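You operate a simulated robot arm through the tools that you are given. There is no shell and no other tool. Be economical: measure what you need, move in short steps, check, and stop when the job is done.

You are at the controls of a simulated robot arm. One attempt, no reset.

Task
Measure the blue-taped short hose's crimp and put the spacer that makes up its oversize in the tray.
Fine: the chart size is 32.00 mm. Open the caliper and put the short hose back.

It is judged by the outcome, as a careful person would: the job done as asked, and still so three seconds after it is handed in. It fails if anything else is knocked over, pushed out of place, dropped, spilled or broken.

Robot
A 6-joint arm with a two-finger parallel gripper, fixed in place. Base frame: the origin is at the foot of the arm, x ahead of it, y to its left, z up; the work surface is at about z = 940. Units: mm, rad, N and s.
With the tool pointing down near the work surface it reaches from about 220 to 660 mm from the base axis. Its first joint turns from -1.152 to 1.152 rad. Payload 2.9 kg.
The tool frame sits at the grasp point between the pads (the TCP): z along the fingers, y along the line on which they close. The tips reach 30 mm beyond it. The gripper opens to 110 mm. The fingers are 20 mm wide and 10 mm thick; the gripper's body (48 by 112 mm) begins 55 mm behind the TCP.
Orientation is that of the tool frame in the base frame, as [roll, pitch, yaw] about the fixed x, y, z axes, in that order (R = Rz(yaw) Ry(pitch) Rx(roll)). With the fingers straight down and closing along the base's y, the tool's x points along the base's -x, its y along +y and its z along -z.

Tools
- The arm moves only by the tool send_rows. Its arguments are lists of equal length, an entry for each row: "slide": the shift along the tool's x, y, z in units of 20 mm (1.0 is 20 mm), a list of three; "dr": the turn, a rotation vector about the tool's x, y, z in units of 5 degrees (1.0 is 5 degrees), a list of three; "hand": the gripper command, from -1 (shut) to 1 (fully open), values between in proportion. In form: {"slide": [[dx, dy, dz], ...], "dr": [[rx, ry, rz], ...], "hand": [hand, ...]}. A call has 1 to 20 rows; each row shifts and turns the commanded pose from where the row before left it, along the tool's axes as they then stand. A call with a number of a shift or a turn outside -1 to 1 is refused whole. Each row takes 0.2 s and may step no farther than 50 mm and 0.15 rad from the row before; otherwise, or with a gripper value out of range, the whole call is refused. A pose out of reach is approached as far as the arm can. The call stops where the force on the tool passes 40 N (or 10 N more than at its start, if that is more) or the arm is blocked; 0.2 s more then pass. The fingers move at their own pace (about 108 mm/s each) and stop on an object; they squeeze with about 23 N. The grip force told is the motor's: it shows also when the fingers shut on nothing. Time passes only in rows, and 0.2 s behind the last, so rows that do not move let the fingers close. It gives the time, the measured TCP pose, the force on the tool (base axes), the opening and the grip force at its end, in the units of the frame above (readings bear some noise), and new pictures: "views" is both (left out), scene, wrist or none.
- Cameras (640 x 400 px; columns grow to the right, rows downward): "scene" is fixed at [54.9, 415.6, 1406.2]; the picture's right is [-0.93, -0.38, 0.00], its down [-0.13, 0.31, -0.94] and it looks along [0.36, -0.87, -0.34] (base axes); focal length 346 px, centre (320, 200). "wrist" rides on the gripper at [-36, 0, -57] in the tool frame; the picture's right is [0.00, -1.00, 0.00], its down [0.97, 0.00, -0.24] and it looks along [0.24, 0.00, 0.97] (tool axes); focal length 218 px, centre (320, 200).
- pixel_to_xyz(camera, pixels): for up to 12 pixels [column, row] of the newest picture of that camera ("zoom" is the newest enlarged one), the place [x, y, z] in the base frame of the surface seen there, good to about 2 mm. It takes no simulated time.
- inspect(camera, box): a new picture of the part [left, top, right, bottom] of that camera's present view, enlarged. It takes no simulated time.
- job_done(): hands the job in; it is judged then, once.

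Work in short steps. Measure before you move; look again where a grasp or a placing could have gone wrong, and mend it. You have 80 turns and 120 pictures in all, those below and enlarged ones among them. Open the gripper and draw the arm clear of the work before you hand the job in, unless the task says otherwise; then end with one line.

The tools are called after "Call:" by a JSON object that holds its "name" and its "arguments". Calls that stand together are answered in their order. send_rows: Moves the arm, as the interface text tells. Its arguments: {"type":"object","properties":{"slide":{"type":"array"},"dr":{"type":"array"},"hand":{"type":"array"},"views":{"type":"string","enum":["both","scene","wrist","none"]}},"required":["slide","dr","hand"]} The other tools are called the same way: pixel_to_xyz (camera, pixels) gives the place of the surface under pixels of a picture; inspect (camera, box) takes an enlarged picture of a part of a camera's view; job_done () hands the job in.

At the start:

```text
clock: 0.0
tcp_pos: [382.9, -221.6, 1191.8]
ee_rot: [-3.141, 0.001, 3.141]
contact_force: [1.2, 0.5, -0.2]
finger_gap: 110.4
finger_force: 0.0
```

scene: 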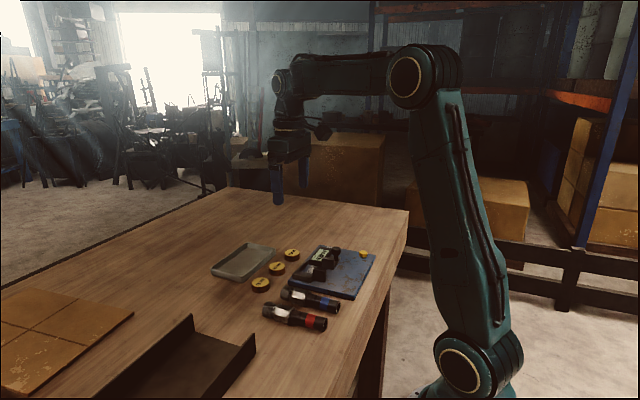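
wrist: 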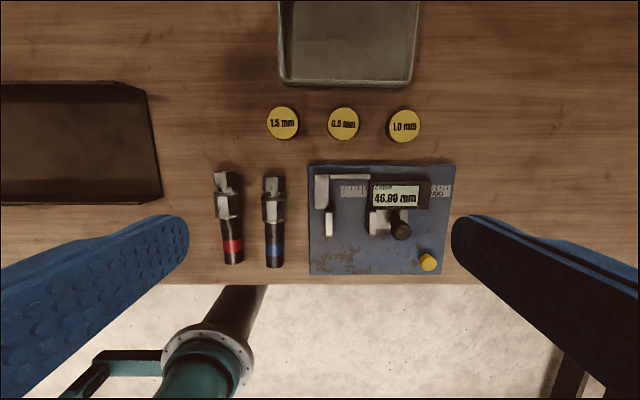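

The wrist picture shows the hoses at about (228,215) and (273,220), the caliper on the blue plate, three spacers and the tray. I enlarge the caliper and the hoses.

Call:
{"name": "inspect", "arguments": {"camera": "wrist", "box": [200, 90, 460, 280]}}

Call:
{"name": "inspect", "arguments": {"camera": "scene", "box": [200, 230, 390, 340]}}

Call:
{"name": "pixel_to_xyz", "arguments": {"camera": "wrist", "pixels": [[273, 185], [274, 208], [274, 232], [275, 262], [228, 206], [282, 122], [343, 123], [404, 126], [345, 60], [290, 200]]}}

Call:
{"name": "pixel_to_xyz", "arguments": {"camera": "wrist", "pixels": [[322, 192], [329, 224], [350, 177], [396, 196], [379, 222], [401, 231], [428, 262], [345, 220], [315, 268], [450, 170], [353, 225], [424, 215]]}}

```text
2.11 times, centred on (330, 185) of wrist
```

zoom: 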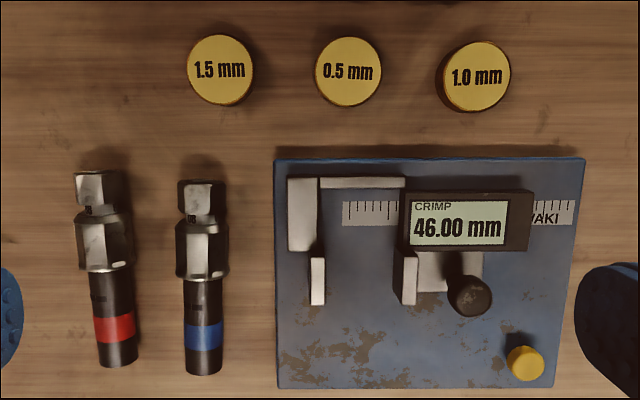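

```text
3.37 times, centred on (295, 285) of scene
```

zoom: 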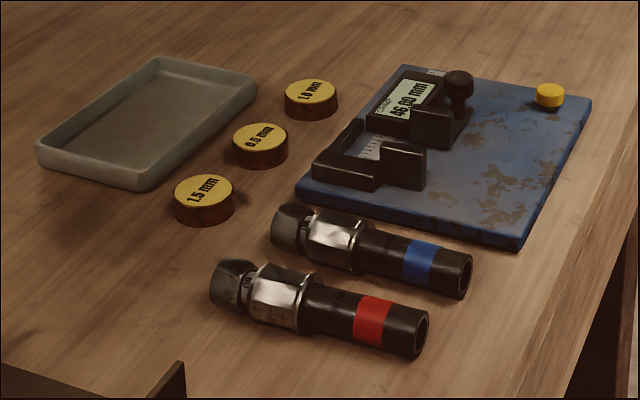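

```text
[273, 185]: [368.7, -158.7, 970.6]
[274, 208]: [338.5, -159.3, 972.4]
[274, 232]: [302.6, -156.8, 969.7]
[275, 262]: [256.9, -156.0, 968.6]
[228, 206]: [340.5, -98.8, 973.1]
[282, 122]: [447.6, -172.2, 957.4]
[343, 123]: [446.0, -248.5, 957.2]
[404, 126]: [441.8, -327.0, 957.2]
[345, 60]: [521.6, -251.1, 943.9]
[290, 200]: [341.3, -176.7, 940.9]
```

```text
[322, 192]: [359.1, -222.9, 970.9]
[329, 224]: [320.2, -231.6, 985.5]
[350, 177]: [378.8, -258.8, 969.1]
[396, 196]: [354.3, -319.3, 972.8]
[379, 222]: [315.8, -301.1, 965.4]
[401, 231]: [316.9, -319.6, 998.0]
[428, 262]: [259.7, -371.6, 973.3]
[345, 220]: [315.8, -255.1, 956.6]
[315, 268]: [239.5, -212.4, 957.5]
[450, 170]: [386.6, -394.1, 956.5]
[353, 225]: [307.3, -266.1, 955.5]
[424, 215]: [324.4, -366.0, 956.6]
```

The layout is clear: the blue hose lies at y≈-157, the jaw gap is at y≈-237 to -285, and the knob is at about (317,-320). I enlarge the caliper more to see its parts and the yellow button.

Call:
{"name": "inspect", "arguments": {"camera": "wrist", "box": [300, 155, 460, 280]}}

Call:
{"name": "inspect", "arguments": {"camera": "scene", "box": [275, 240, 380, 320]}}

```text
3.20 times, centred on (380, 218) of wrist
```

zoom: 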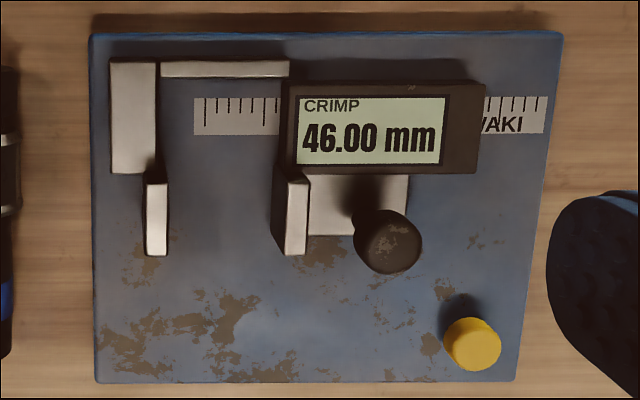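

```text
5.00 times, centred on (328, 280) of scene
```

zoom: 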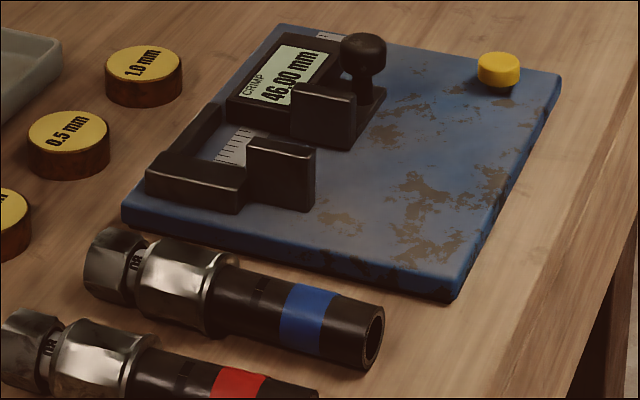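

Next I get exact points on the jaws, knob and hose from this enlarged scene view.

Call:
{"name": "pixel_to_xyz", "arguments": {"camera": "zoom", "pixels": [[360, 40], [362, 68], [364, 90], [352, 122], [325, 95], [355, 95], [315, 150], [250, 140], [280, 180], [498, 60], [360, 108], [318, 118]]}}

Call:
{"name": "pixel_to_xyz", "arguments": {"camera": "wrist", "pixels": [[395, 222], [409, 222], [401, 238], [401, 225], [394, 230], [408, 231], [375, 215], [370, 213], [334, 203], [338, 215], [264, 205], [284, 205]]}}

```text
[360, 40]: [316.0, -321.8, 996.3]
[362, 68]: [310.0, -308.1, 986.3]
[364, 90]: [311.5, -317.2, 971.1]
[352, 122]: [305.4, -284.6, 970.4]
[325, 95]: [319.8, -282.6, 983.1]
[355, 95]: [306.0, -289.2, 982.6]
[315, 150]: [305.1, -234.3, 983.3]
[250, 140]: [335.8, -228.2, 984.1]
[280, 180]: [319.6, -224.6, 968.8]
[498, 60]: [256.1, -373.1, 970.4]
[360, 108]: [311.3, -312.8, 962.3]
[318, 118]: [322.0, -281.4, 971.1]
```

```text
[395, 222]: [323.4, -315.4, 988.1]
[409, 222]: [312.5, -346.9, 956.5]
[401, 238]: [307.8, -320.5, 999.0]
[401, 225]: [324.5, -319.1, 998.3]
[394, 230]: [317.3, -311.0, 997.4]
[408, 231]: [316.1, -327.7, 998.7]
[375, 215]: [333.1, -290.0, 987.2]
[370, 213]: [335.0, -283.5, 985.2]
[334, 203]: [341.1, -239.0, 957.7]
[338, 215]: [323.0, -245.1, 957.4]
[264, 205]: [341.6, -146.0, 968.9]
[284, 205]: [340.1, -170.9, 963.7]
```

The knob head is centred at about (316,-319.5), with its top at z≈998. Before measuring I will close the caliper empty to check its zero, so I move above the knob with the fingers part open.

Call:
{"name": "send_rows", "arguments": {"slide": [[0.67, -0.98, 0], [0.67, -0.98, 0], [0.67, -0.98, 0], [0.67, -0.98, 0], [0.67, -0.98, 0], [0, 0, 1], [0, 0, 1], [0, 0, 1], [0, 0, 1], [0, 0, 1], [0, 0, 1], [0, 0, 0.8], [0, 0, 0]], "dr": [[0, 0, 0], [0, 0, 0], [0, 0, 0], [0, 0, 0], [0, 0, 0], [0, 0, 0], [0, 0, 0], [0, 0, 0], [0, 0, 0], [0, 0, 0], [0, 0, 0], [0, 0, 0], [0, 0, 0]], "hand": [-0.4, -0.4, -0.4, -0.4, -0.4, -0.4, -0.4, -0.4, -0.4, -0.4, -0.4, -0.4, -0.4]}}

```text
clock: 2.8
tcp_pos: [315.9, -318.5, 1055.3]
ee_rot: [-3.141, 0.001, -3.141]
contact_force: [-0.1, -0.8, -0.4]
finger_gap: 33.2
finger_force: 0.1
```

scene: 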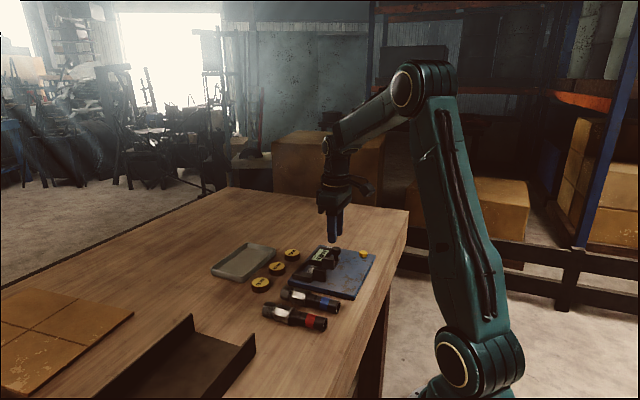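
wrist: 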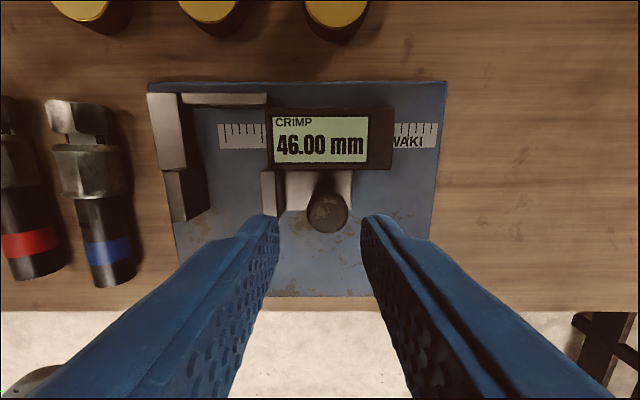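

The knob shows at (327,204), slightly right of the line between the fingers. I measure it.

Call:
{"name": "pixel_to_xyz", "arguments": {"camera": "wrist", "pixels": [[327, 204], [309, 204], [345, 204], [327, 192], [327, 228], [268, 190], [343, 175], [204, 190], [267, 210], [190, 200]]}}

```text
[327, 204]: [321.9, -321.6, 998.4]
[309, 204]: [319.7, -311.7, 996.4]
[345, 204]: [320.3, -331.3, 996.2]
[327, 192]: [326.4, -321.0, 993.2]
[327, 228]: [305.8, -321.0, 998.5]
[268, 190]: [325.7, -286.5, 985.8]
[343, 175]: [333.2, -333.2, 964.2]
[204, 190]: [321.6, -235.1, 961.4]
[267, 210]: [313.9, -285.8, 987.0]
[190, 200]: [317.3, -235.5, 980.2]
```

The knob centre is about (316,-321.5). I correct by 3 mm, descend to z≈1001 and close on the knob.

Call:
{"name": "send_rows", "arguments": {"slide": [[0, -0.15, 0.5], [0, 0, 0.8], [0, 0, 0.8], [0, 0, 0.6], [0, 0, 0], [0, 0, 0], [0, 0, 0]], "dr": [[0, 0, 0], [0, 0, 0], [0, 0, 0], [0, 0, 0], [0, 0, 0], [0, 0, 0], [0, 0, 0]], "hand": [-0.4, -0.4, -0.4, -0.4, -0.4, -1, -1], "views": "wrist"}}

```text
clock: 4.4
tcp_pos: [314.8, -321.3, 1001.7]
ee_rot: [3.141, -0.001, -3.141]
contact_force: [0.6, 0.4, -0.8]
finger_gap: 23.5
finger_force: 22.6
```

wrist: 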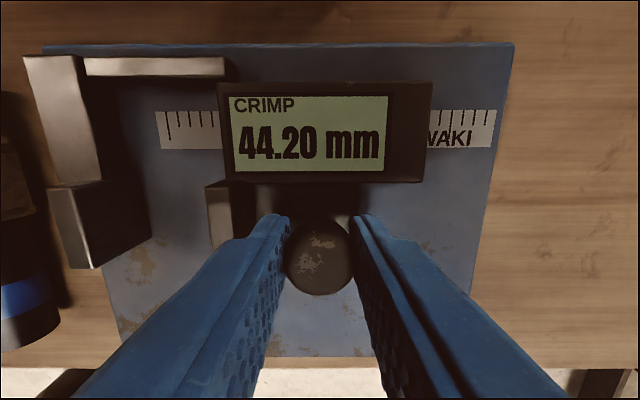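

The knob is gripped and the display reads 44.20. I slide the jaw towards shut in small steps to see the zero.

Call:
{"name": "send_rows", "arguments": {"slide": [[0, 0.4, 0], [0, 0.4, 0], [0, 0.4, 0], [0, 0.4, 0], [0, 0.3, 0], [0, 0.1, 0], [0, 0.1, 0], [0, 0.1, 0], [0, 0.05, 0], [0, 0, 0]], "dr": [[0, 0, 0], [0, 0, 0], [0, 0, 0], [0, 0, 0], [0, 0, 0], [0, 0, 0], [0, 0, 0], [0, 0, 0], [0, 0, 0], [0, 0, 0]], "hand": [-1, -1, -1, -1, -1, -1, -1, -1, -1, -1], "views": "wrist"}}

```text
clock: 6.6
tcp_pos: [315.0, -278.6, 1002.7]
ee_rot: [-3.136, 0.002, 3.138]
contact_force: [-1.8, -27.0, 7.7]
finger_gap: 23.7
finger_force: 22.8
```

wrist: 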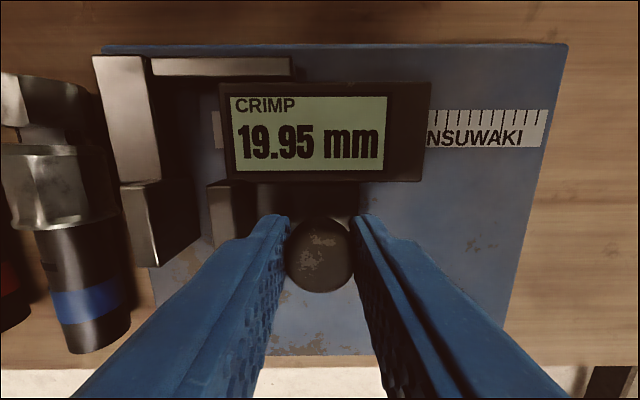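

The display fell only 24 mm while the TCP moved 43 mm, with 27 N of force, so the plate may have slid. I check where the fixed jaw and the hose are now.

Call:
{"name": "pixel_to_xyz", "arguments": {"camera": "wrist", "pixels": [[135, 190], [125, 70], [225, 195], [320, 240], [568, 60], [85, 300], [500, 350], [105, 50]]}}

Call:
{"name": "inspect", "arguments": {"camera": "scene", "box": [230, 220, 390, 340]}}

```text
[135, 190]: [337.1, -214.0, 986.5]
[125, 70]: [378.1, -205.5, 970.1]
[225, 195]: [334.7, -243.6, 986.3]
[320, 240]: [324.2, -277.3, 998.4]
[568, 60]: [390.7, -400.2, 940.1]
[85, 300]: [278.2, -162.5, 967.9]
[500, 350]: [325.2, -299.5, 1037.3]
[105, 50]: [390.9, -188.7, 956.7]
```

```text
3.33 times, centred on (310, 280) of scene
```

zoom: 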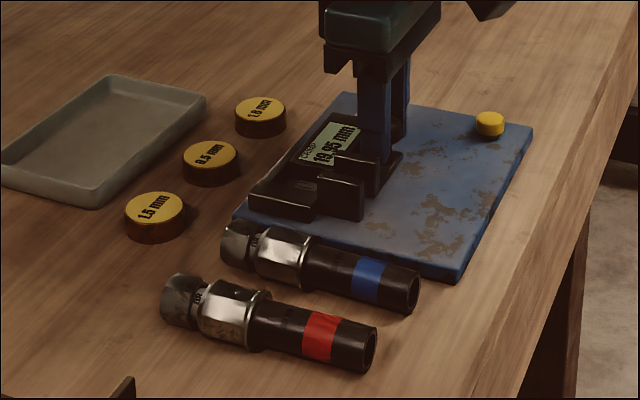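

The plate has slid about 18 mm in +y, so the slider resists at speed. I hold still for a few rows to see whether the force relaxes and what the display does.

Call:
{"name": "send_rows", "arguments": {"slide": [[0, 0, 0], [0, 0, 0], [0, 0, 0], [0, 0, 0], [0, 0, 0]], "dr": [[0, 0, 0], [0, 0, 0], [0, 0, 0], [0, 0, 0], [0, 0, 0]], "hand": [-1, -1, -1, -1, -1], "views": "wrist"}}

```text
clock: 7.8
tcp_pos: [315.2, -278.3, 1003.3]
ee_rot: [-3.139, 0.001, 3.139]
contact_force: [-2.6, -27.1, 9.7]
finger_gap: 23.6
finger_force: 23.0
```

wrist: 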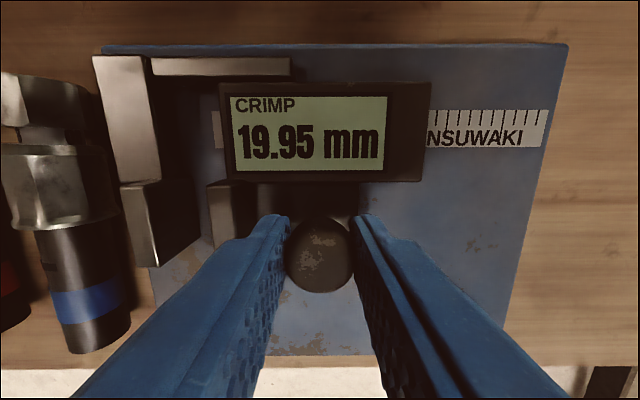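

The force stays at 27 N at 19.95 mm, so the slider seems to have a hard stop near 20 mm and I pushed the plate after reaching it. I open the slider slowly by 25 mm and then check.

Call:
{"name": "send_rows", "arguments": {"slide": [[0, -0.1, 0], [0, -0.15, 0], [0, -0.2, 0], [0, -0.2, 0], [0, -0.2, 0], [0, -0.2, 0], [0, -0.1, 0], [0, -0.05, 0], [0, 0, 0]], "dr": [[0, 0, 0], [0, 0, 0], [0, 0, 0], [0, 0, 0], [0, 0, 0], [0, 0, 0], [0, 0, 0], [0, 0, 0], [0, 0, 0]], "hand": [-1, -1, -1, -1, -1, -1, -1, -1, -1], "views": "wrist"}}

```text
clock: 9.8
tcp_pos: [315.5, -300.3, 1002.0]
ee_rot: [3.141, 0.0, -3.141]
contact_force: [7.2, 0.9, -0.8]
finger_gap: 23.1
finger_force: 22.9
```

wrist: 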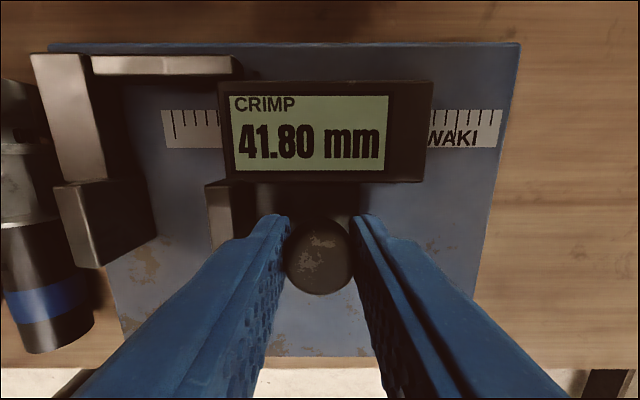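

The slider runs free: 41.80 at y=-300.3. The plate is 18.6 mm out of place, so I pull on to the open stop and drag it back slowly, short of the target first.

Call:
{"name": "send_rows", "arguments": {"slide": [[0, -0.1, 0], [0, -0.1, 0], [0, -0.1, 0], [0, -0.1, 0], [0, -0.1, 0], [0, -0.1, 0], [0, -0.1, 0], [0, -0.1, 0], [0, 0, 0]], "dr": [[0, 0, 0], [0, 0, 0], [0, 0, 0], [0, 0, 0], [0, 0, 0], [0, 0, 0], [0, 0, 0], [0, 0, 0], [0, 0, 0]], "hand": [-1, -1, -1, -1, -1, -1, -1, -1, -1], "views": "wrist"}}

```text
clock: 11.8
tcp_pos: [315.2, -315.1, 1001.8]
ee_rot: [3.139, -0.003, 3.141]
contact_force: [-2.9, 21.2, -0.2]
finger_gap: 23.6
finger_force: 22.5
```

wrist: 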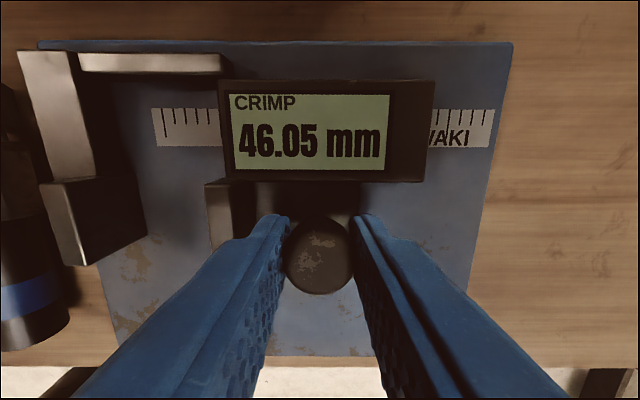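

It reads 46.05 with 21 N, so the open stop is at 46 and the plate is coming back. About 8 mm more is needed.

Call:
{"name": "send_rows", "arguments": {"slide": [[0, -0.1, 0], [0, -0.1, 0], [0, -0.1, 0], [0, -0.08, 0], [0, 0, 0]], "dr": [[0, 0, 0], [0, 0, 0], [0, 0, 0], [0, 0, 0], [0, 0, 0]], "hand": [-1, -1, -1, -1, -1], "views": "none"}}

```text
clock: 13.0
tcp_pos: [314.3, -323.2, 1001.7]
ee_rot: [3.139, -0.001, -3.14]
contact_force: [0.2, 28.2, 4.4]
finger_gap: 23.6
finger_force: 22.9
```

TCP is at -323.2 with the slider at its open stop. I release, rise, and return to the starting viewpoint to compare the plate with the first picture.

Call:
{"name": "send_rows", "arguments": {"slide": [[0, 0, 0], [0, 0, 0], [0, 0, -0.9], [0, 0, -0.9], [0, 0, -0.9], [0, 0, -0.9], [0, 0, -0.9], [-0.5, 0.7, -0.9], [-0.5, 0.7, -0.9], [-0.5, 0.8, -0.9], [-0.5, 0.8, -0.9], [-0.5, 0.8, -0.7], [-0.5, 0.8, -0.65], [-0.43, 0.5, 0], [0, 0, 0]], "dr": [[0, 0, 0], [0, 0, 0], [0, 0, 0], [0, 0, 0], [0, 0, 0], [0, 0, 0], [0, 0, 0], [0, 0, 0], [0, 0, 0], [0, 0, 0], [0, 0, 0], [0, 0, 0], [0, 0, 0], [0, 0, 0], [0, 0, 0]], "hand": [-0.4, -0.4, -0.4, -0.4, -0.4, -0.4, 0, 0.3, 0.6, 1, 1, 1, 1, 1, 1]}}

Call:
{"name": "inspect", "arguments": {"camera": "wrist", "box": [200, 90, 460, 280]}}

Call:
{"name": "inspect", "arguments": {"camera": "scene", "box": [275, 240, 380, 320]}}

```text
clock: 16.2
tcp_pos: [383.8, -221.2, 1191.2]
ee_rot: [3.141, 0.0, -3.141]
contact_force: [0.9, -1.2, 0.2]
finger_gap: 110.1
finger_force: 0.0
```

scene: 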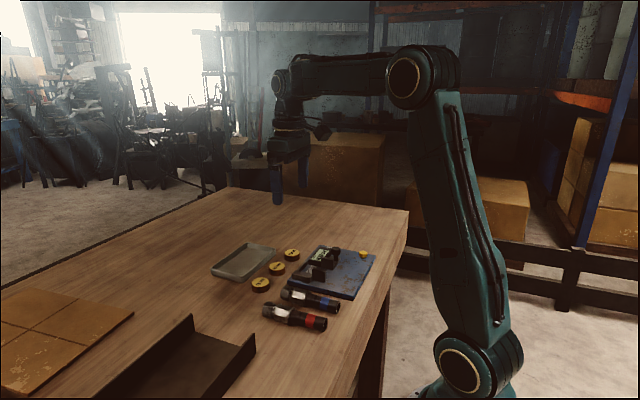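
wrist: 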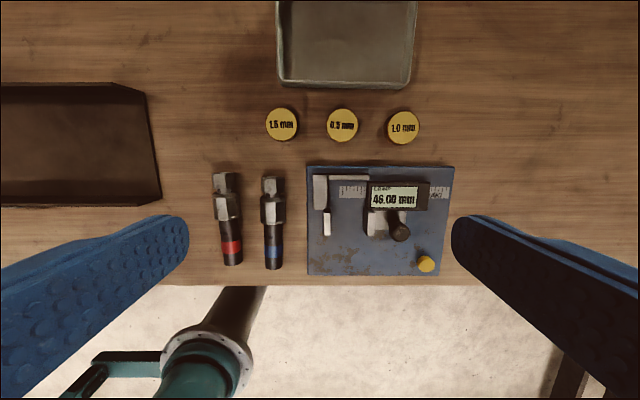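

```text
2.11 times, centred on (330, 185) of wrist
```

zoom: 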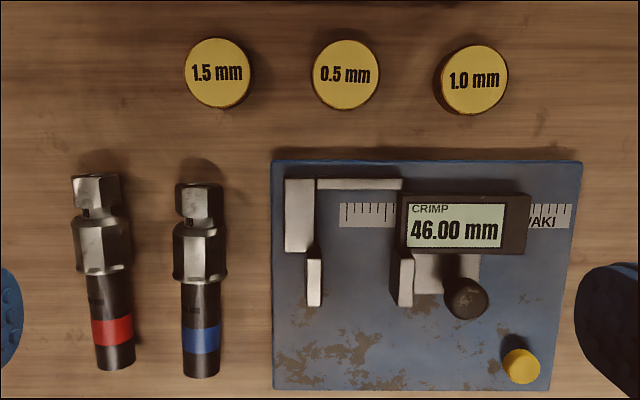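

```text
5.00 times, centred on (328, 280) of scene
```

zoom: 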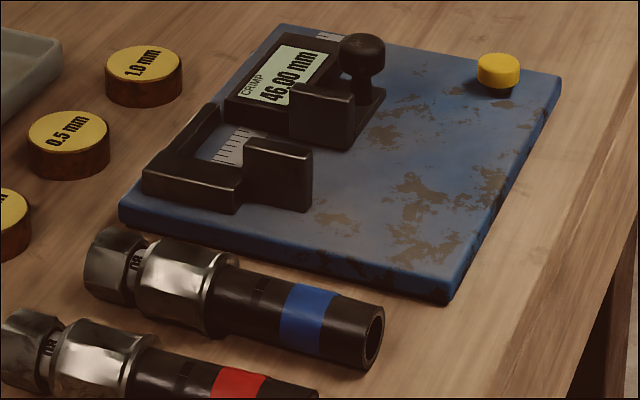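

The plate is back within about 1 mm of its first place. Now for the blue hose: I move over it for a close look at the crimp.

Call:
{"name": "send_rows", "arguments": {"slide": [[0.8, 0.8, 0.5], [0.8, 0.8, 0.9], [0.8, 0.8, 0.9], [0.8, 0.8, 0.9], [0.6, 0, 0.9], [0, 0, 0.9], [0, 0, 0]], "dr": [[0, 0, 0], [0, 0, 0], [0, 0, 0], [0, 0, 0], [0, 0, 0], [0, 0, 0], [0, 0, 0]], "hand": [0, 0, -0.1, -0.1, -0.1, -0.1, -0.1], "views": "wrist"}}

Call:
{"name": "inspect", "arguments": {"camera": "wrist", "box": [200, 60, 420, 300]}}

```text
clock: 17.8
tcp_pos: [307.6, -158.8, 1092.1]
ee_rot: [3.141, 0.0, 3.141]
contact_force: [0.4, 0.0, -0.3]
finger_gap: 49.5
finger_force: 0.2
```

wrist: 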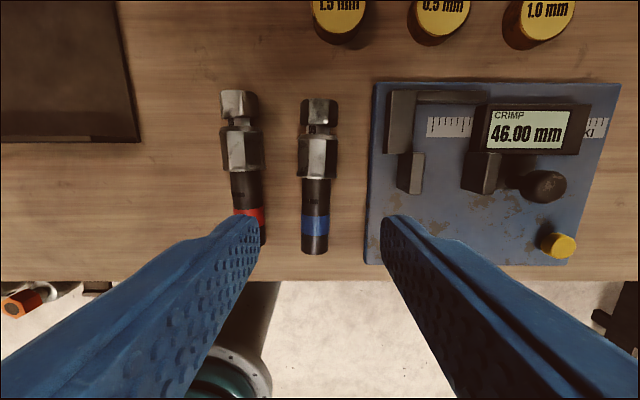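

```text
1.67 times, centred on (310, 180) of wrist
```

zoom: 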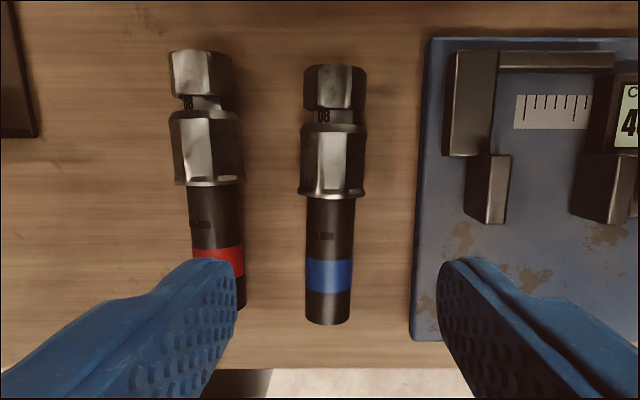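

The crimp is a hex sleeve with small collars at its ends. I measure its extents along x and its width.

Call:
{"name": "pixel_to_xyz", "arguments": {"camera": "wrist", "pixels": [[317, 100], [317, 124], [317, 134], [317, 138], [316, 155], [316, 173], [316, 177], [315, 185], [315, 200], [315, 215], [315, 237], [315, 250]]}}

Call:
{"name": "pixel_to_xyz", "arguments": {"camera": "wrist", "pixels": [[302, 150], [334, 150], [299, 174], [336, 174], [305, 205], [327, 205], [304, 112], [334, 112], [368, 180], [416, 170], [403, 190], [489, 165]]}}

Call:
{"name": "inspect", "arguments": {"camera": "scene", "box": [275, 275, 345, 320]}}

```text
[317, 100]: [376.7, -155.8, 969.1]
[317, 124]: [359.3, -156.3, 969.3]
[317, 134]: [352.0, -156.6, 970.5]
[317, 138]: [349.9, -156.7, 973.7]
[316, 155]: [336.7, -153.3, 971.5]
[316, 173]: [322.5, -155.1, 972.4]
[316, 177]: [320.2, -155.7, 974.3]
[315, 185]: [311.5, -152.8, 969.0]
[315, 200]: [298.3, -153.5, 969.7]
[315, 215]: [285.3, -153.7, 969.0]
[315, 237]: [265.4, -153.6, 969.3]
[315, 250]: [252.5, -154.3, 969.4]
```

```text
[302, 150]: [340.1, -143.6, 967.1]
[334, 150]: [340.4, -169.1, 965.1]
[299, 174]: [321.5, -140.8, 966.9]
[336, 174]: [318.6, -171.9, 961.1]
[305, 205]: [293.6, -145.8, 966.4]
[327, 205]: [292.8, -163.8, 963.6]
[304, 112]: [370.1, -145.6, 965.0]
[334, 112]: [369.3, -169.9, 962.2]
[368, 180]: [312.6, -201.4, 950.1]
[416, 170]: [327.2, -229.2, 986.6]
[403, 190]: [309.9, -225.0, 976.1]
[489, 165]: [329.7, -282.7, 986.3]
```

```text
8.89 times, centred on (310, 298) of scene
```

zoom: 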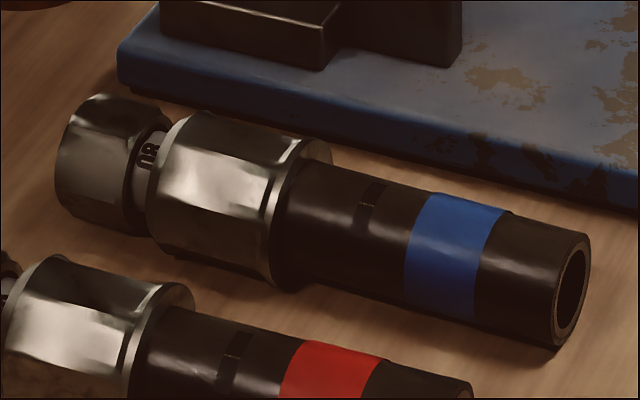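

The crimp spans x≈317–352, with collars about 33 mm across and its axis at z≈957; the hose yaws about -1.6°. I will grip the rubber just behind it at (304,-155.3), with TCP z≈974 and matching yaw.

Call:
{"name": "send_rows", "arguments": {"slide": [[0.18, 0.175, 0.5], [0, 0, 0.9], [0, 0, 0.9], [0, 0, 0.9], [0, 0, 0.9], [0, 0, 0.5], [0, 0, 0]], "dr": [[0, 0, 0.32], [0, 0, 0], [0, 0, 0], [0, 0, 0], [0, 0, 0], [0, 0, 0], [0, 0, 0]], "hand": [-0.24, -0.24, -0.24, -0.24, -0.24, -0.24, -0.24]}}

```text
clock: 19.4
tcp_pos: [305.3, -153.4, 998.0]
ee_rot: [3.141, 0.0, 3.114]
contact_force: [0.3, -0.4, 0.1]
finger_gap: 41.5
finger_force: 0.0
```

scene: 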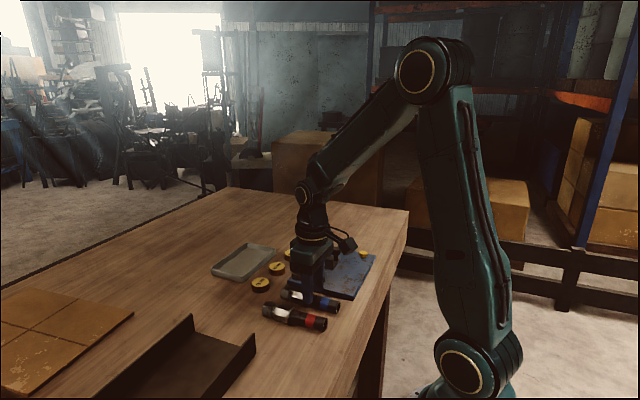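
wrist: 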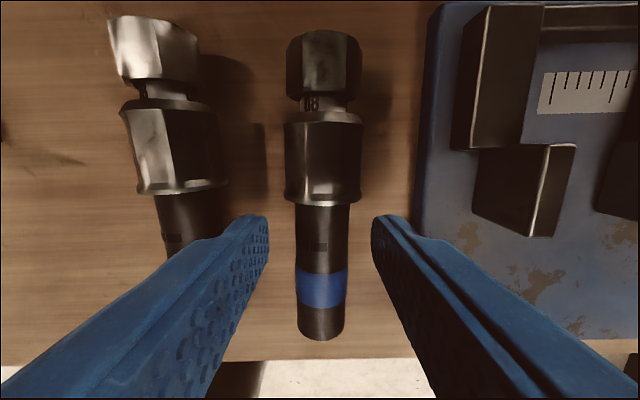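

The hose is centred between the fingers at col ~322. I check the left finger's clearance from the red hose before descending.

Call:
{"name": "pixel_to_xyz", "arguments": {"camera": "wrist", "pixels": [[222, 185], [205, 200], [195, 240], [245, 222], [325, 60], [323, 150], [322, 230], [320, 320]]}}

```text
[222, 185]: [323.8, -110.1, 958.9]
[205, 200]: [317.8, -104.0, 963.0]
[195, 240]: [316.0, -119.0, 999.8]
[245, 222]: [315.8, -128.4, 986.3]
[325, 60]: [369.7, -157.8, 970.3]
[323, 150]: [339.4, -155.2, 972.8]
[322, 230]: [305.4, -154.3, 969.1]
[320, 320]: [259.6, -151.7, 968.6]
```

The clearance is about 12 mm. I add 1° of yaw, descend to z≈974 and close.

Call:
{"name": "send_rows", "arguments": {"slide": [[0, -0.03, 0.4], [0, 0, 0.5], [0, 0, 0.28], [0, 0, 0], [0, 0, 0], [0, 0, 0], [0, 0, 0]], "dr": [[0, 0, 0.2], [0, 0, 0], [0, 0, 0], [0, 0, 0], [0, 0, 0], [0, 0, 0], [0, 0, 0]], "hand": [-0.24, -0.24, -0.24, -0.24, -1, -1, -1], "views": "wrist"}}

```text
clock: 21.0
tcp_pos: [303.8, -156.3, 976.2]
ee_rot: [3.141, 0.0, 3.099]
contact_force: [0.4, 0.1, -0.7]
finger_gap: 23.7
finger_force: 22.7
```

wrist: 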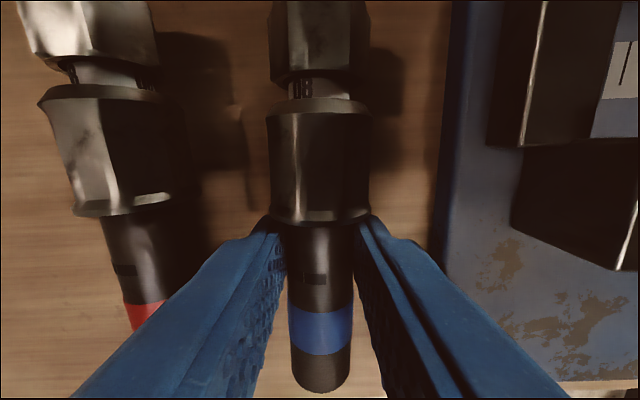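

The hose is gripped (gap 23.7) at (303.8,-156.3,976.2). I lift it 60 mm and check.

Call:
{"name": "send_rows", "arguments": {"slide": [[0, 0, -0.3], [0, 0, -0.6], [0, 0, -0.7], [0, 0, -0.7], [0, 0, -0.7], [0, 0, 0]], "dr": [[0, 0, 0], [0, 0, 0], [0, 0, 0], [0, 0, 0], [0, 0, 0], [0, 0, 0]], "hand": [-1, -1, -1, -1, -1, -1]}}

Call:
{"name": "inspect", "arguments": {"camera": "scene", "box": [240, 220, 390, 330]}}

```text
clock: 22.4
tcp_pos: [303.8, -156.2, 1036.8]
ee_rot: [3.14, 0.0, 3.098]
contact_force: [-0.1, -0.1, -1.9]
finger_gap: 23.9
finger_force: 23.5
```

scene: 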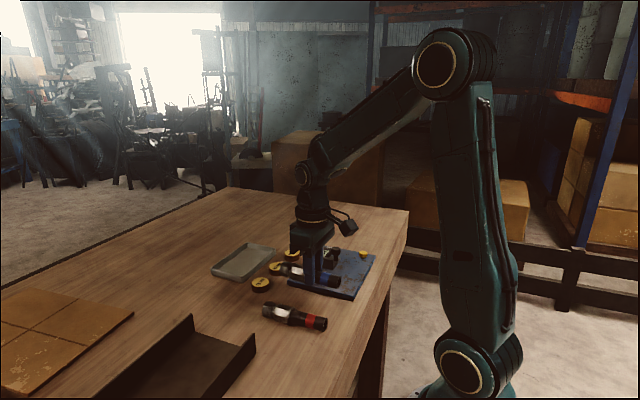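
wrist: 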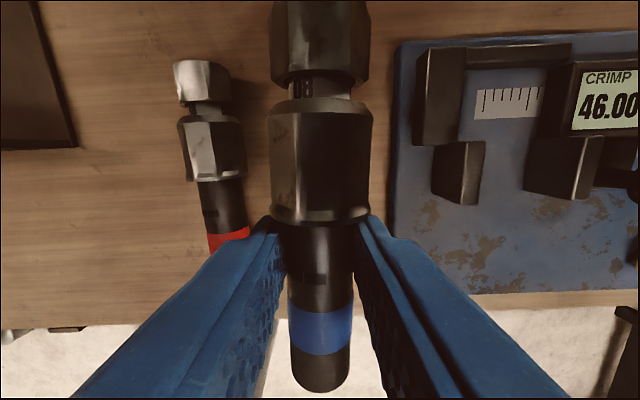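

```text
3.64 times, centred on (315, 275) of scene
```

zoom: 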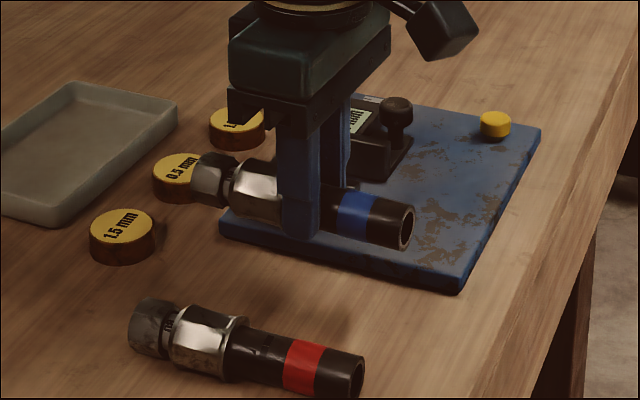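

The hose is held level. I turn it square and carry it at height over the jaw gap, to x≈289, y≈-258.

Call:
{"name": "send_rows", "arguments": {"slide": [[0, 0, 0], [0.15, -0.6, 0], [0.2, -0.9, 0], [0.2, -0.9, 0], [0.2, -0.9, 0], [0, -0.9, 0], [0, -0.9, 0], [0, 0, 0], [0, 0, 0]], "dr": [[0, 0, -0.49], [0, 0, 0], [0, 0, 0], [0, 0, 0], [0, 0, 0], [0, 0, 0], [0, 0, 0], [0, 0, 0], [0, 0, 0]], "hand": [-1, -1, -1, -1, -1, -1, -1, -1, -1]}}

Call:
{"name": "inspect", "arguments": {"camera": "scene", "box": [240, 220, 390, 330]}}

Call:
{"name": "pixel_to_xyz", "arguments": {"camera": "wrist", "pixels": [[320, 90], [320, 105], [320, 212], [320, 219], [275, 218], [366, 218], [300, 150], [340, 150]]}}

```text
clock: 24.4
tcp_pos: [288.6, -258.7, 1035.9]
ee_rot: [-3.14, -0.001, 3.14]
contact_force: [0.6, 0.9, -2.0]
finger_gap: 23.6
finger_force: 22.2
```

scene: 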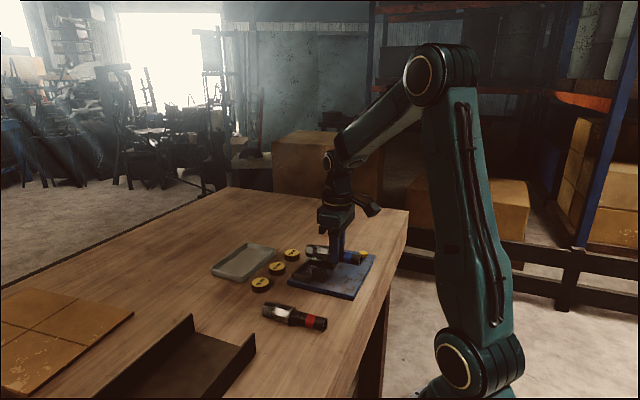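
wrist: 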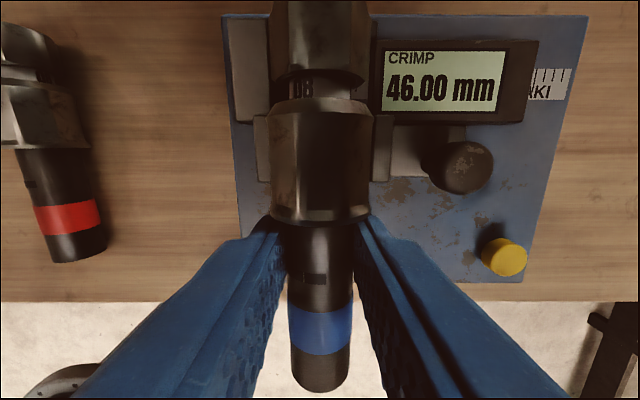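

```text
3.64 times, centred on (315, 275) of scene
```

zoom: 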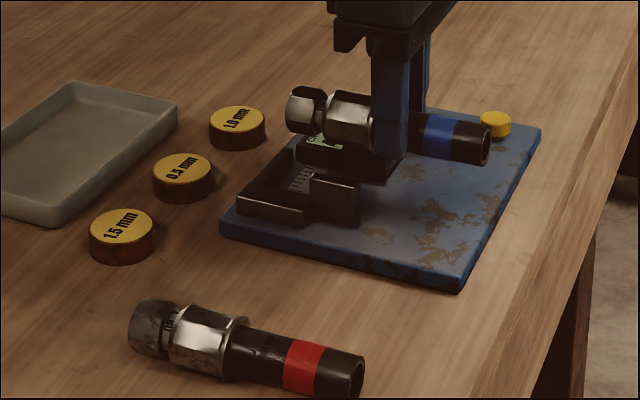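

```text
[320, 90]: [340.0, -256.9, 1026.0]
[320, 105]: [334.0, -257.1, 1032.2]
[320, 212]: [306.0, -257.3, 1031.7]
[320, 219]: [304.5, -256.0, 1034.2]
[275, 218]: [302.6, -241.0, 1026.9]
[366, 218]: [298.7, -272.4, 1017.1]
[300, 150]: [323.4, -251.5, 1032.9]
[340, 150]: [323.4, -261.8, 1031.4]
```

The crimp is over the gap (x≈303–338, y≈-257). I lower it 41 mm between the jaws, then creep.

Call:
{"name": "send_rows", "arguments": {"slide": [[0, 0, 0.4], [0, 0, 0.5], [0, 0, 0.5], [0, 0, 0.4], [0, 0, 0.2], [0, 0, 0.05], [0, 0, 0.05], [0, 0, 0]], "dr": [[0, 0, 0], [0, 0, 0], [0, 0, 0], [0, 0, 0], [0, 0, 0], [0, 0, 0], [0, 0, 0], [0, 0, 0]], "hand": [-1, -1, -1, -1, -1, -1, -1, -1]}}

Call:
{"name": "inspect", "arguments": {"camera": "scene", "box": [275, 235, 385, 310]}}

```text
clock: 26.2
tcp_pos: [287.7, -256.8, 993.2]
ee_rot: [3.141, 0.0, 3.139]
contact_force: [-0.8, 0.4, -2.1]
finger_gap: 23.4
finger_force: 23.5
```

scene: 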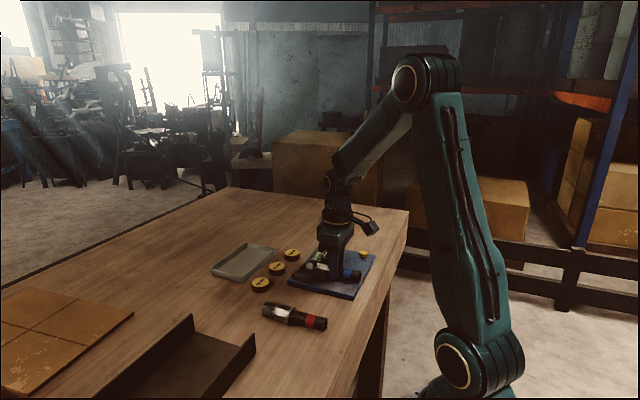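
wrist: 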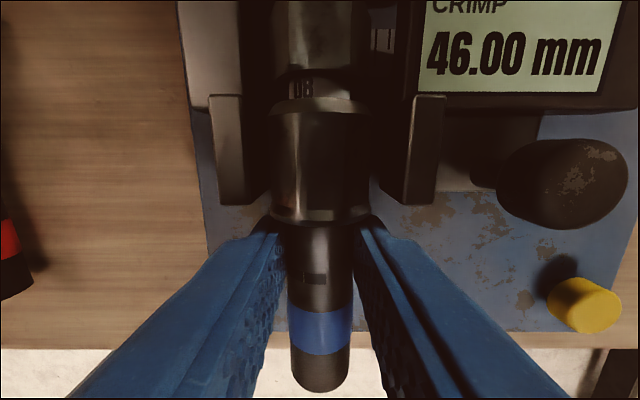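

```text
5.33 times, centred on (330, 272) of scene
```

zoom: 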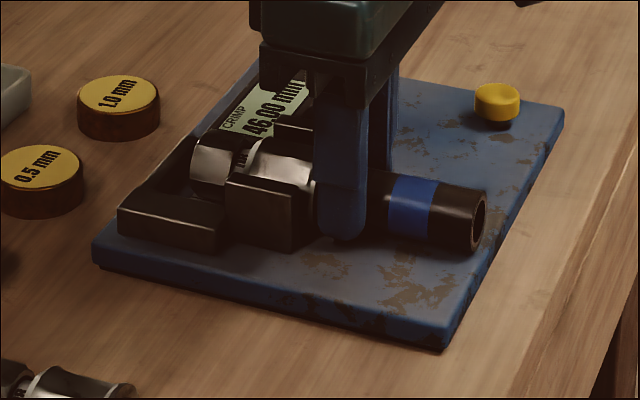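

No contact yet, and the crimp sits cleanly between the jaws. I creep down up to 3 mm.

Call:
{"name": "send_rows", "arguments": {"slide": [[0, 0, 0.04], [0, 0, 0.04], [0, 0, 0.04], [0, 0, 0]], "dr": [[0, 0, 0], [0, 0, 0], [0, 0, 0], [0, 0, 0]], "hand": [-1, -1, -1, -1], "views": "none"}}

```text
clock: 27.2
tcp_pos: [289.0, -258.2, 991.4]
ee_rot: [3.14, 0.002, 3.138]
contact_force: [-5.4, 3.5, 15.5]
finger_gap: 23.6
finger_force: 23.0
```

Contact: 15.5 N upward. I ease off 0.6 mm, open part way to release, and rise straight up.

Call:
{"name": "send_rows", "arguments": {"slide": [[0, 0, -0.04], [0, 0, 0], [0, 0, 0], [0, 0, -0.3], [0, 0, -0.6], [0, 0, -0.8], [0, 0, -0.8], [0, 0, 0]], "dr": [[0, 0, 0], [0, 0, 0], [0, 0, 0], [0, 0, 0], [0, 0, 0], [0, 0, 0], [0, 0, 0], [0, 0, 0]], "hand": [-1, -0.4, -0.3, -0.3, -0.3, -0.3, -0.3, -0.3]}}

Call:
{"name": "inspect", "arguments": {"camera": "scene", "box": [275, 235, 385, 310]}}

```text
clock: 29.0
tcp_pos: [287.8, -256.3, 1042.4]
ee_rot: [-3.141, 0.001, 3.14]
contact_force: [-0.3, 0.2, 0.7]
finger_gap: 38.7
finger_force: 0.0
```

scene: 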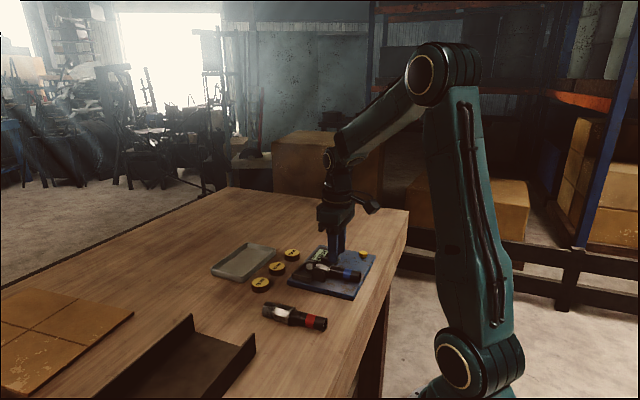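
wrist: 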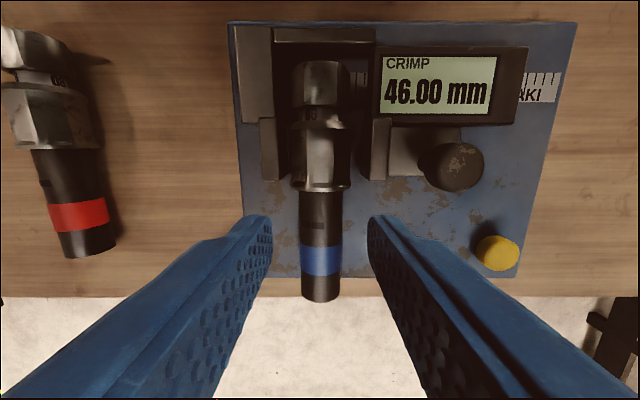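

```text
5.33 times, centred on (330, 272) of scene
```

zoom: 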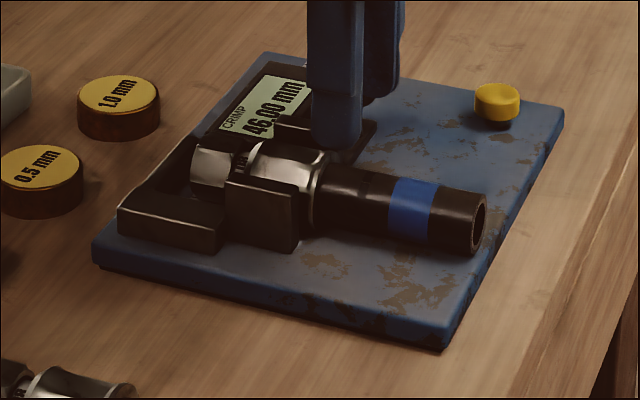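

The hose rests between the jaws, stable. I move back over the knob at (316,-322).

Call:
{"name": "send_rows", "arguments": {"slide": [[-0.3, -0.7, 0], [-0.4, -0.9, 0], [-0.4, -0.9, 0], [-0.3, -0.77, 0], [0, 0, 0], [0, 0, 0]], "dr": [[0, 0, 0], [0, 0, 0], [0, 0, 0], [0, 0, 0], [0, 0, 0], [0, 0, 0]], "hand": [-0.4, -0.4, -0.4, -0.4, -0.4, -0.4], "views": "wrist"}}

```text
clock: 30.4
tcp_pos: [316.7, -323.8, 1041.9]
ee_rot: [-3.141, 0.0, 3.14]
contact_force: [0.8, 0.5, 0.5]
finger_gap: 33.2
finger_force: 0.2
```

wrist: 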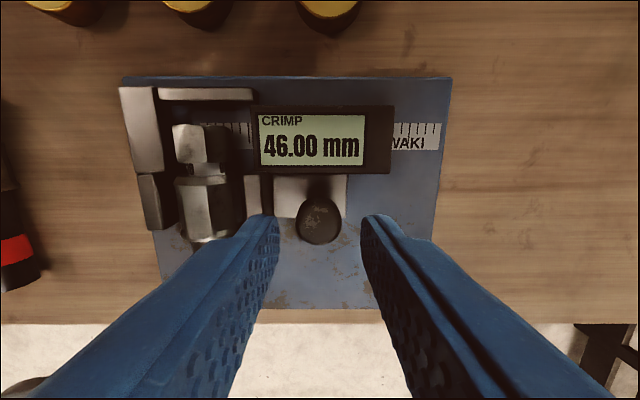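

The knob is centred at col 319. I descend to z≈1001, grip, and close 8 mm.

Call:
{"name": "send_rows", "arguments": {"slide": [[0, 0, 0.5], [0, 0, 0.8], [0, 0, 0.73], [0, 0, 0], [0, 0, 0], [0, 0, 0], [0, 0.1, 0], [0, 0.1, 0], [0, 0.1, 0], [0, 0.1, 0], [0, 0, 0]], "dr": [[0, 0, 0], [0, 0, 0], [0, 0, 0], [0, 0, 0], [0, 0, 0], [0, 0, 0], [0, 0, 0], [0, 0, 0], [0, 0, 0], [0, 0, 0], [0, 0, 0]], "hand": [-0.4, -0.4, -0.4, -0.4, -1, -1, -1, -1, -1, -1, -1], "views": "wrist"}}

```text
clock: 32.8
tcp_pos: [315.4, -315.2, 1001.7]
ee_rot: [3.141, -0.001, 3.139]
contact_force: [-3.3, -0.7, 6.6]
finger_gap: 23.4
finger_force: 23.0
```

wrist: 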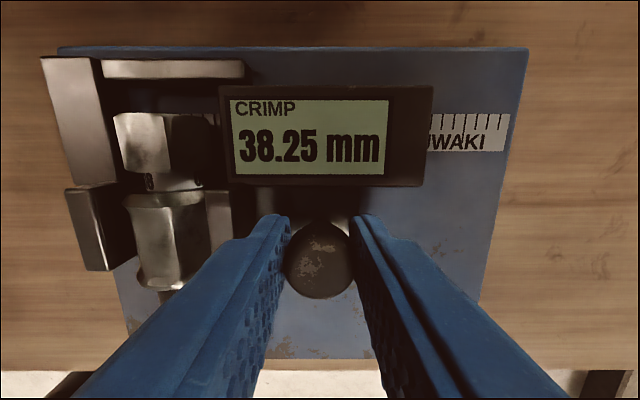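

38.25 with no y force. I close on slowly; contact should come near 33.

Call:
{"name": "send_rows", "arguments": {"slide": [[0, 0.08, 0], [0, 0.08, 0], [0, 0.05, 0], [0, 0.03, 0], [0, 0, 0]], "dr": [[0, 0, 0], [0, 0, 0], [0, 0, 0], [0, 0, 0], [0, 0, 0]], "hand": [-1, -1, -1, -1, -1], "views": "wrist"}}

```text
clock: 34.0
tcp_pos: [317.1, -309.6, 1002.1]
ee_rot: [3.141, 0.0, 3.139]
contact_force: [-4.3, -3.8, 10.3]
finger_gap: 23.6
finger_force: 22.9
```

wrist: 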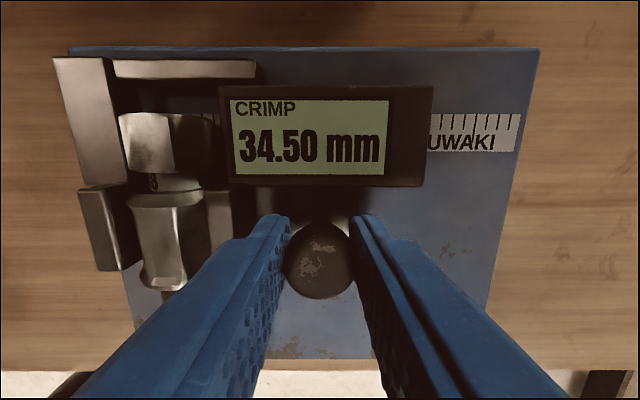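

34.50 with light force. I continue in 0.5 mm steps, 2 mm in all.

Call:
{"name": "send_rows", "arguments": {"slide": [[0, 0.025, 0], [0, 0.025, 0], [0, 0.025, 0], [0, 0.025, 0], [0, 0, 0]], "dr": [[0, 0, 0], [0, 0, 0], [0, 0, 0], [0, 0, 0], [0, 0, 0]], "hand": [-1, -1, -1, -1, -1], "views": "wrist"}}

```text
clock: 35.2
tcp_pos: [316.2, -308.4, 1001.4]
ee_rot: [-3.14, 0.001, 3.139]
contact_force: [-4.0, -7.4, 11.5]
finger_gap: 23.5
finger_force: 22.8
```

wrist: 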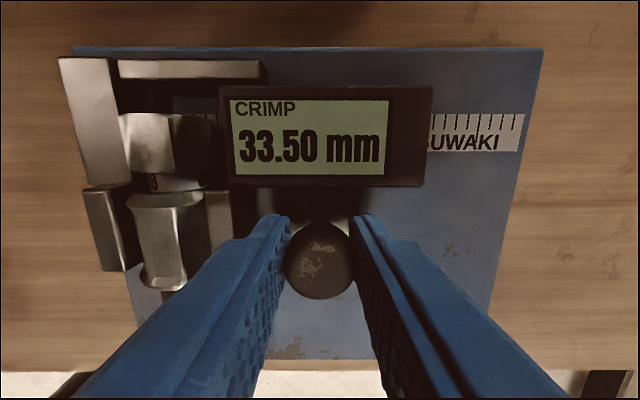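

33.50 with 7 N. I press about 1 mm more to see whether it stays, keeping below the ~20 N that slides the plate.

Call:
{"name": "send_rows", "arguments": {"slide": [[0, 0.025, 0], [0, 0.025, 0], [0, 0, 0], [0, 0, 0]], "dr": [[0, 0, 0], [0, 0, 0], [0, 0, 0], [0, 0, 0]], "hand": [-1, -1, -1, -1], "views": "wrist"}}

```text
clock: 36.2
tcp_pos: [316.6, -308.8, 1001.3]
ee_rot: [-3.141, 0.003, 3.138]
contact_force: [-2.2, -20.2, 7.7]
finger_gap: 23.6
finger_force: 22.8
```

wrist: 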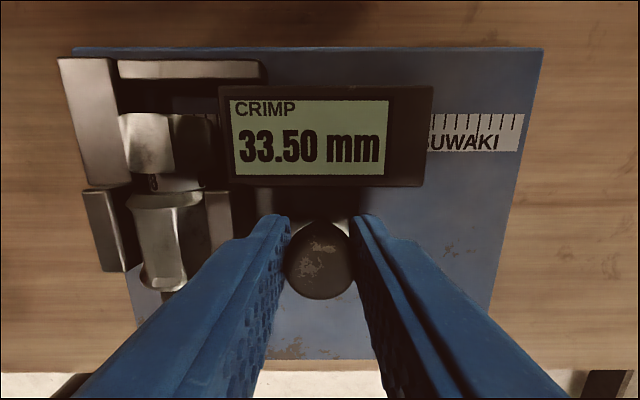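

It stays at 33.50 with 20 N pressing, so the oversize is 1.50 mm and the 1.5 mm spacer is wanted. Now I open the slider slowly without hitting its stop.

Call:
{"name": "send_rows", "arguments": {"slide": [[0, -0.05, 0], [0, -0.1, 0], [0, -0.1, 0], [0, -0.1, 0], [0, -0.1, 0], [0, -0.1, 0], [0, -0.05, 0], [0, 0, 0]], "dr": [[0, 0, 0], [0, 0, 0], [0, 0, 0], [0, 0, 0], [0, 0, 0], [0, 0, 0], [0, 0, 0], [0, 0, 0]], "hand": [-1, -1, -1, -1, -1, -1, -1, -1], "views": "wrist"}}

```text
clock: 38.0
tcp_pos: [317.1, -319.7, 1000.4]
ee_rot: [3.14, 0.001, 3.139]
contact_force: [4.2, 0.6, 9.4]
finger_gap: 23.5
finger_force: 22.5
```

wrist: 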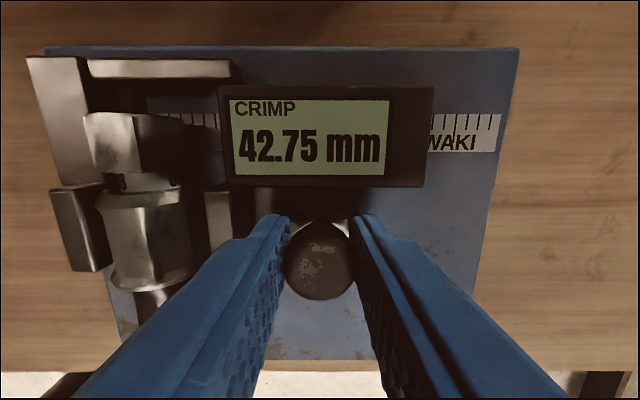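

42.75 at y≈-319.7, which agrees with 46 at -323, so the plate has not moved. I go 3.2 mm further to full open.

Call:
{"name": "send_rows", "arguments": {"slide": [[0, -0.06, 0], [0, -0.06, 0], [0, -0.05, 0], [0, 0, 0]], "dr": [[0, 0, 0], [0, 0, 0], [0, 0, 0], [0, 0, 0]], "hand": [-1, -1, -1, -1], "views": "wrist"}}

```text
clock: 39.0
tcp_pos: [316.4, -322.2, 1000.7]
ee_rot: [3.141, 0.0, 3.141]
contact_force: [4.3, 0.9, 3.4]
finger_gap: 23.3
finger_force: 23.2
```

wrist: 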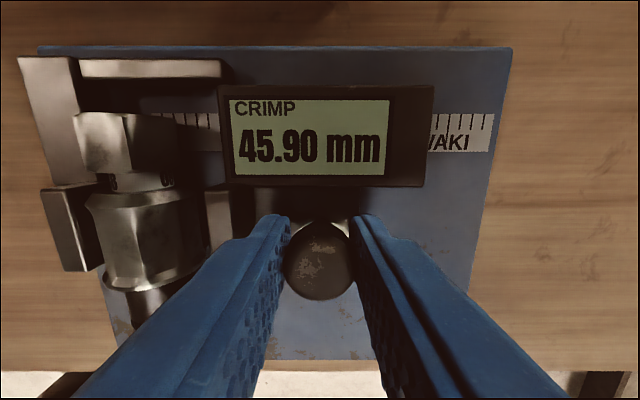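

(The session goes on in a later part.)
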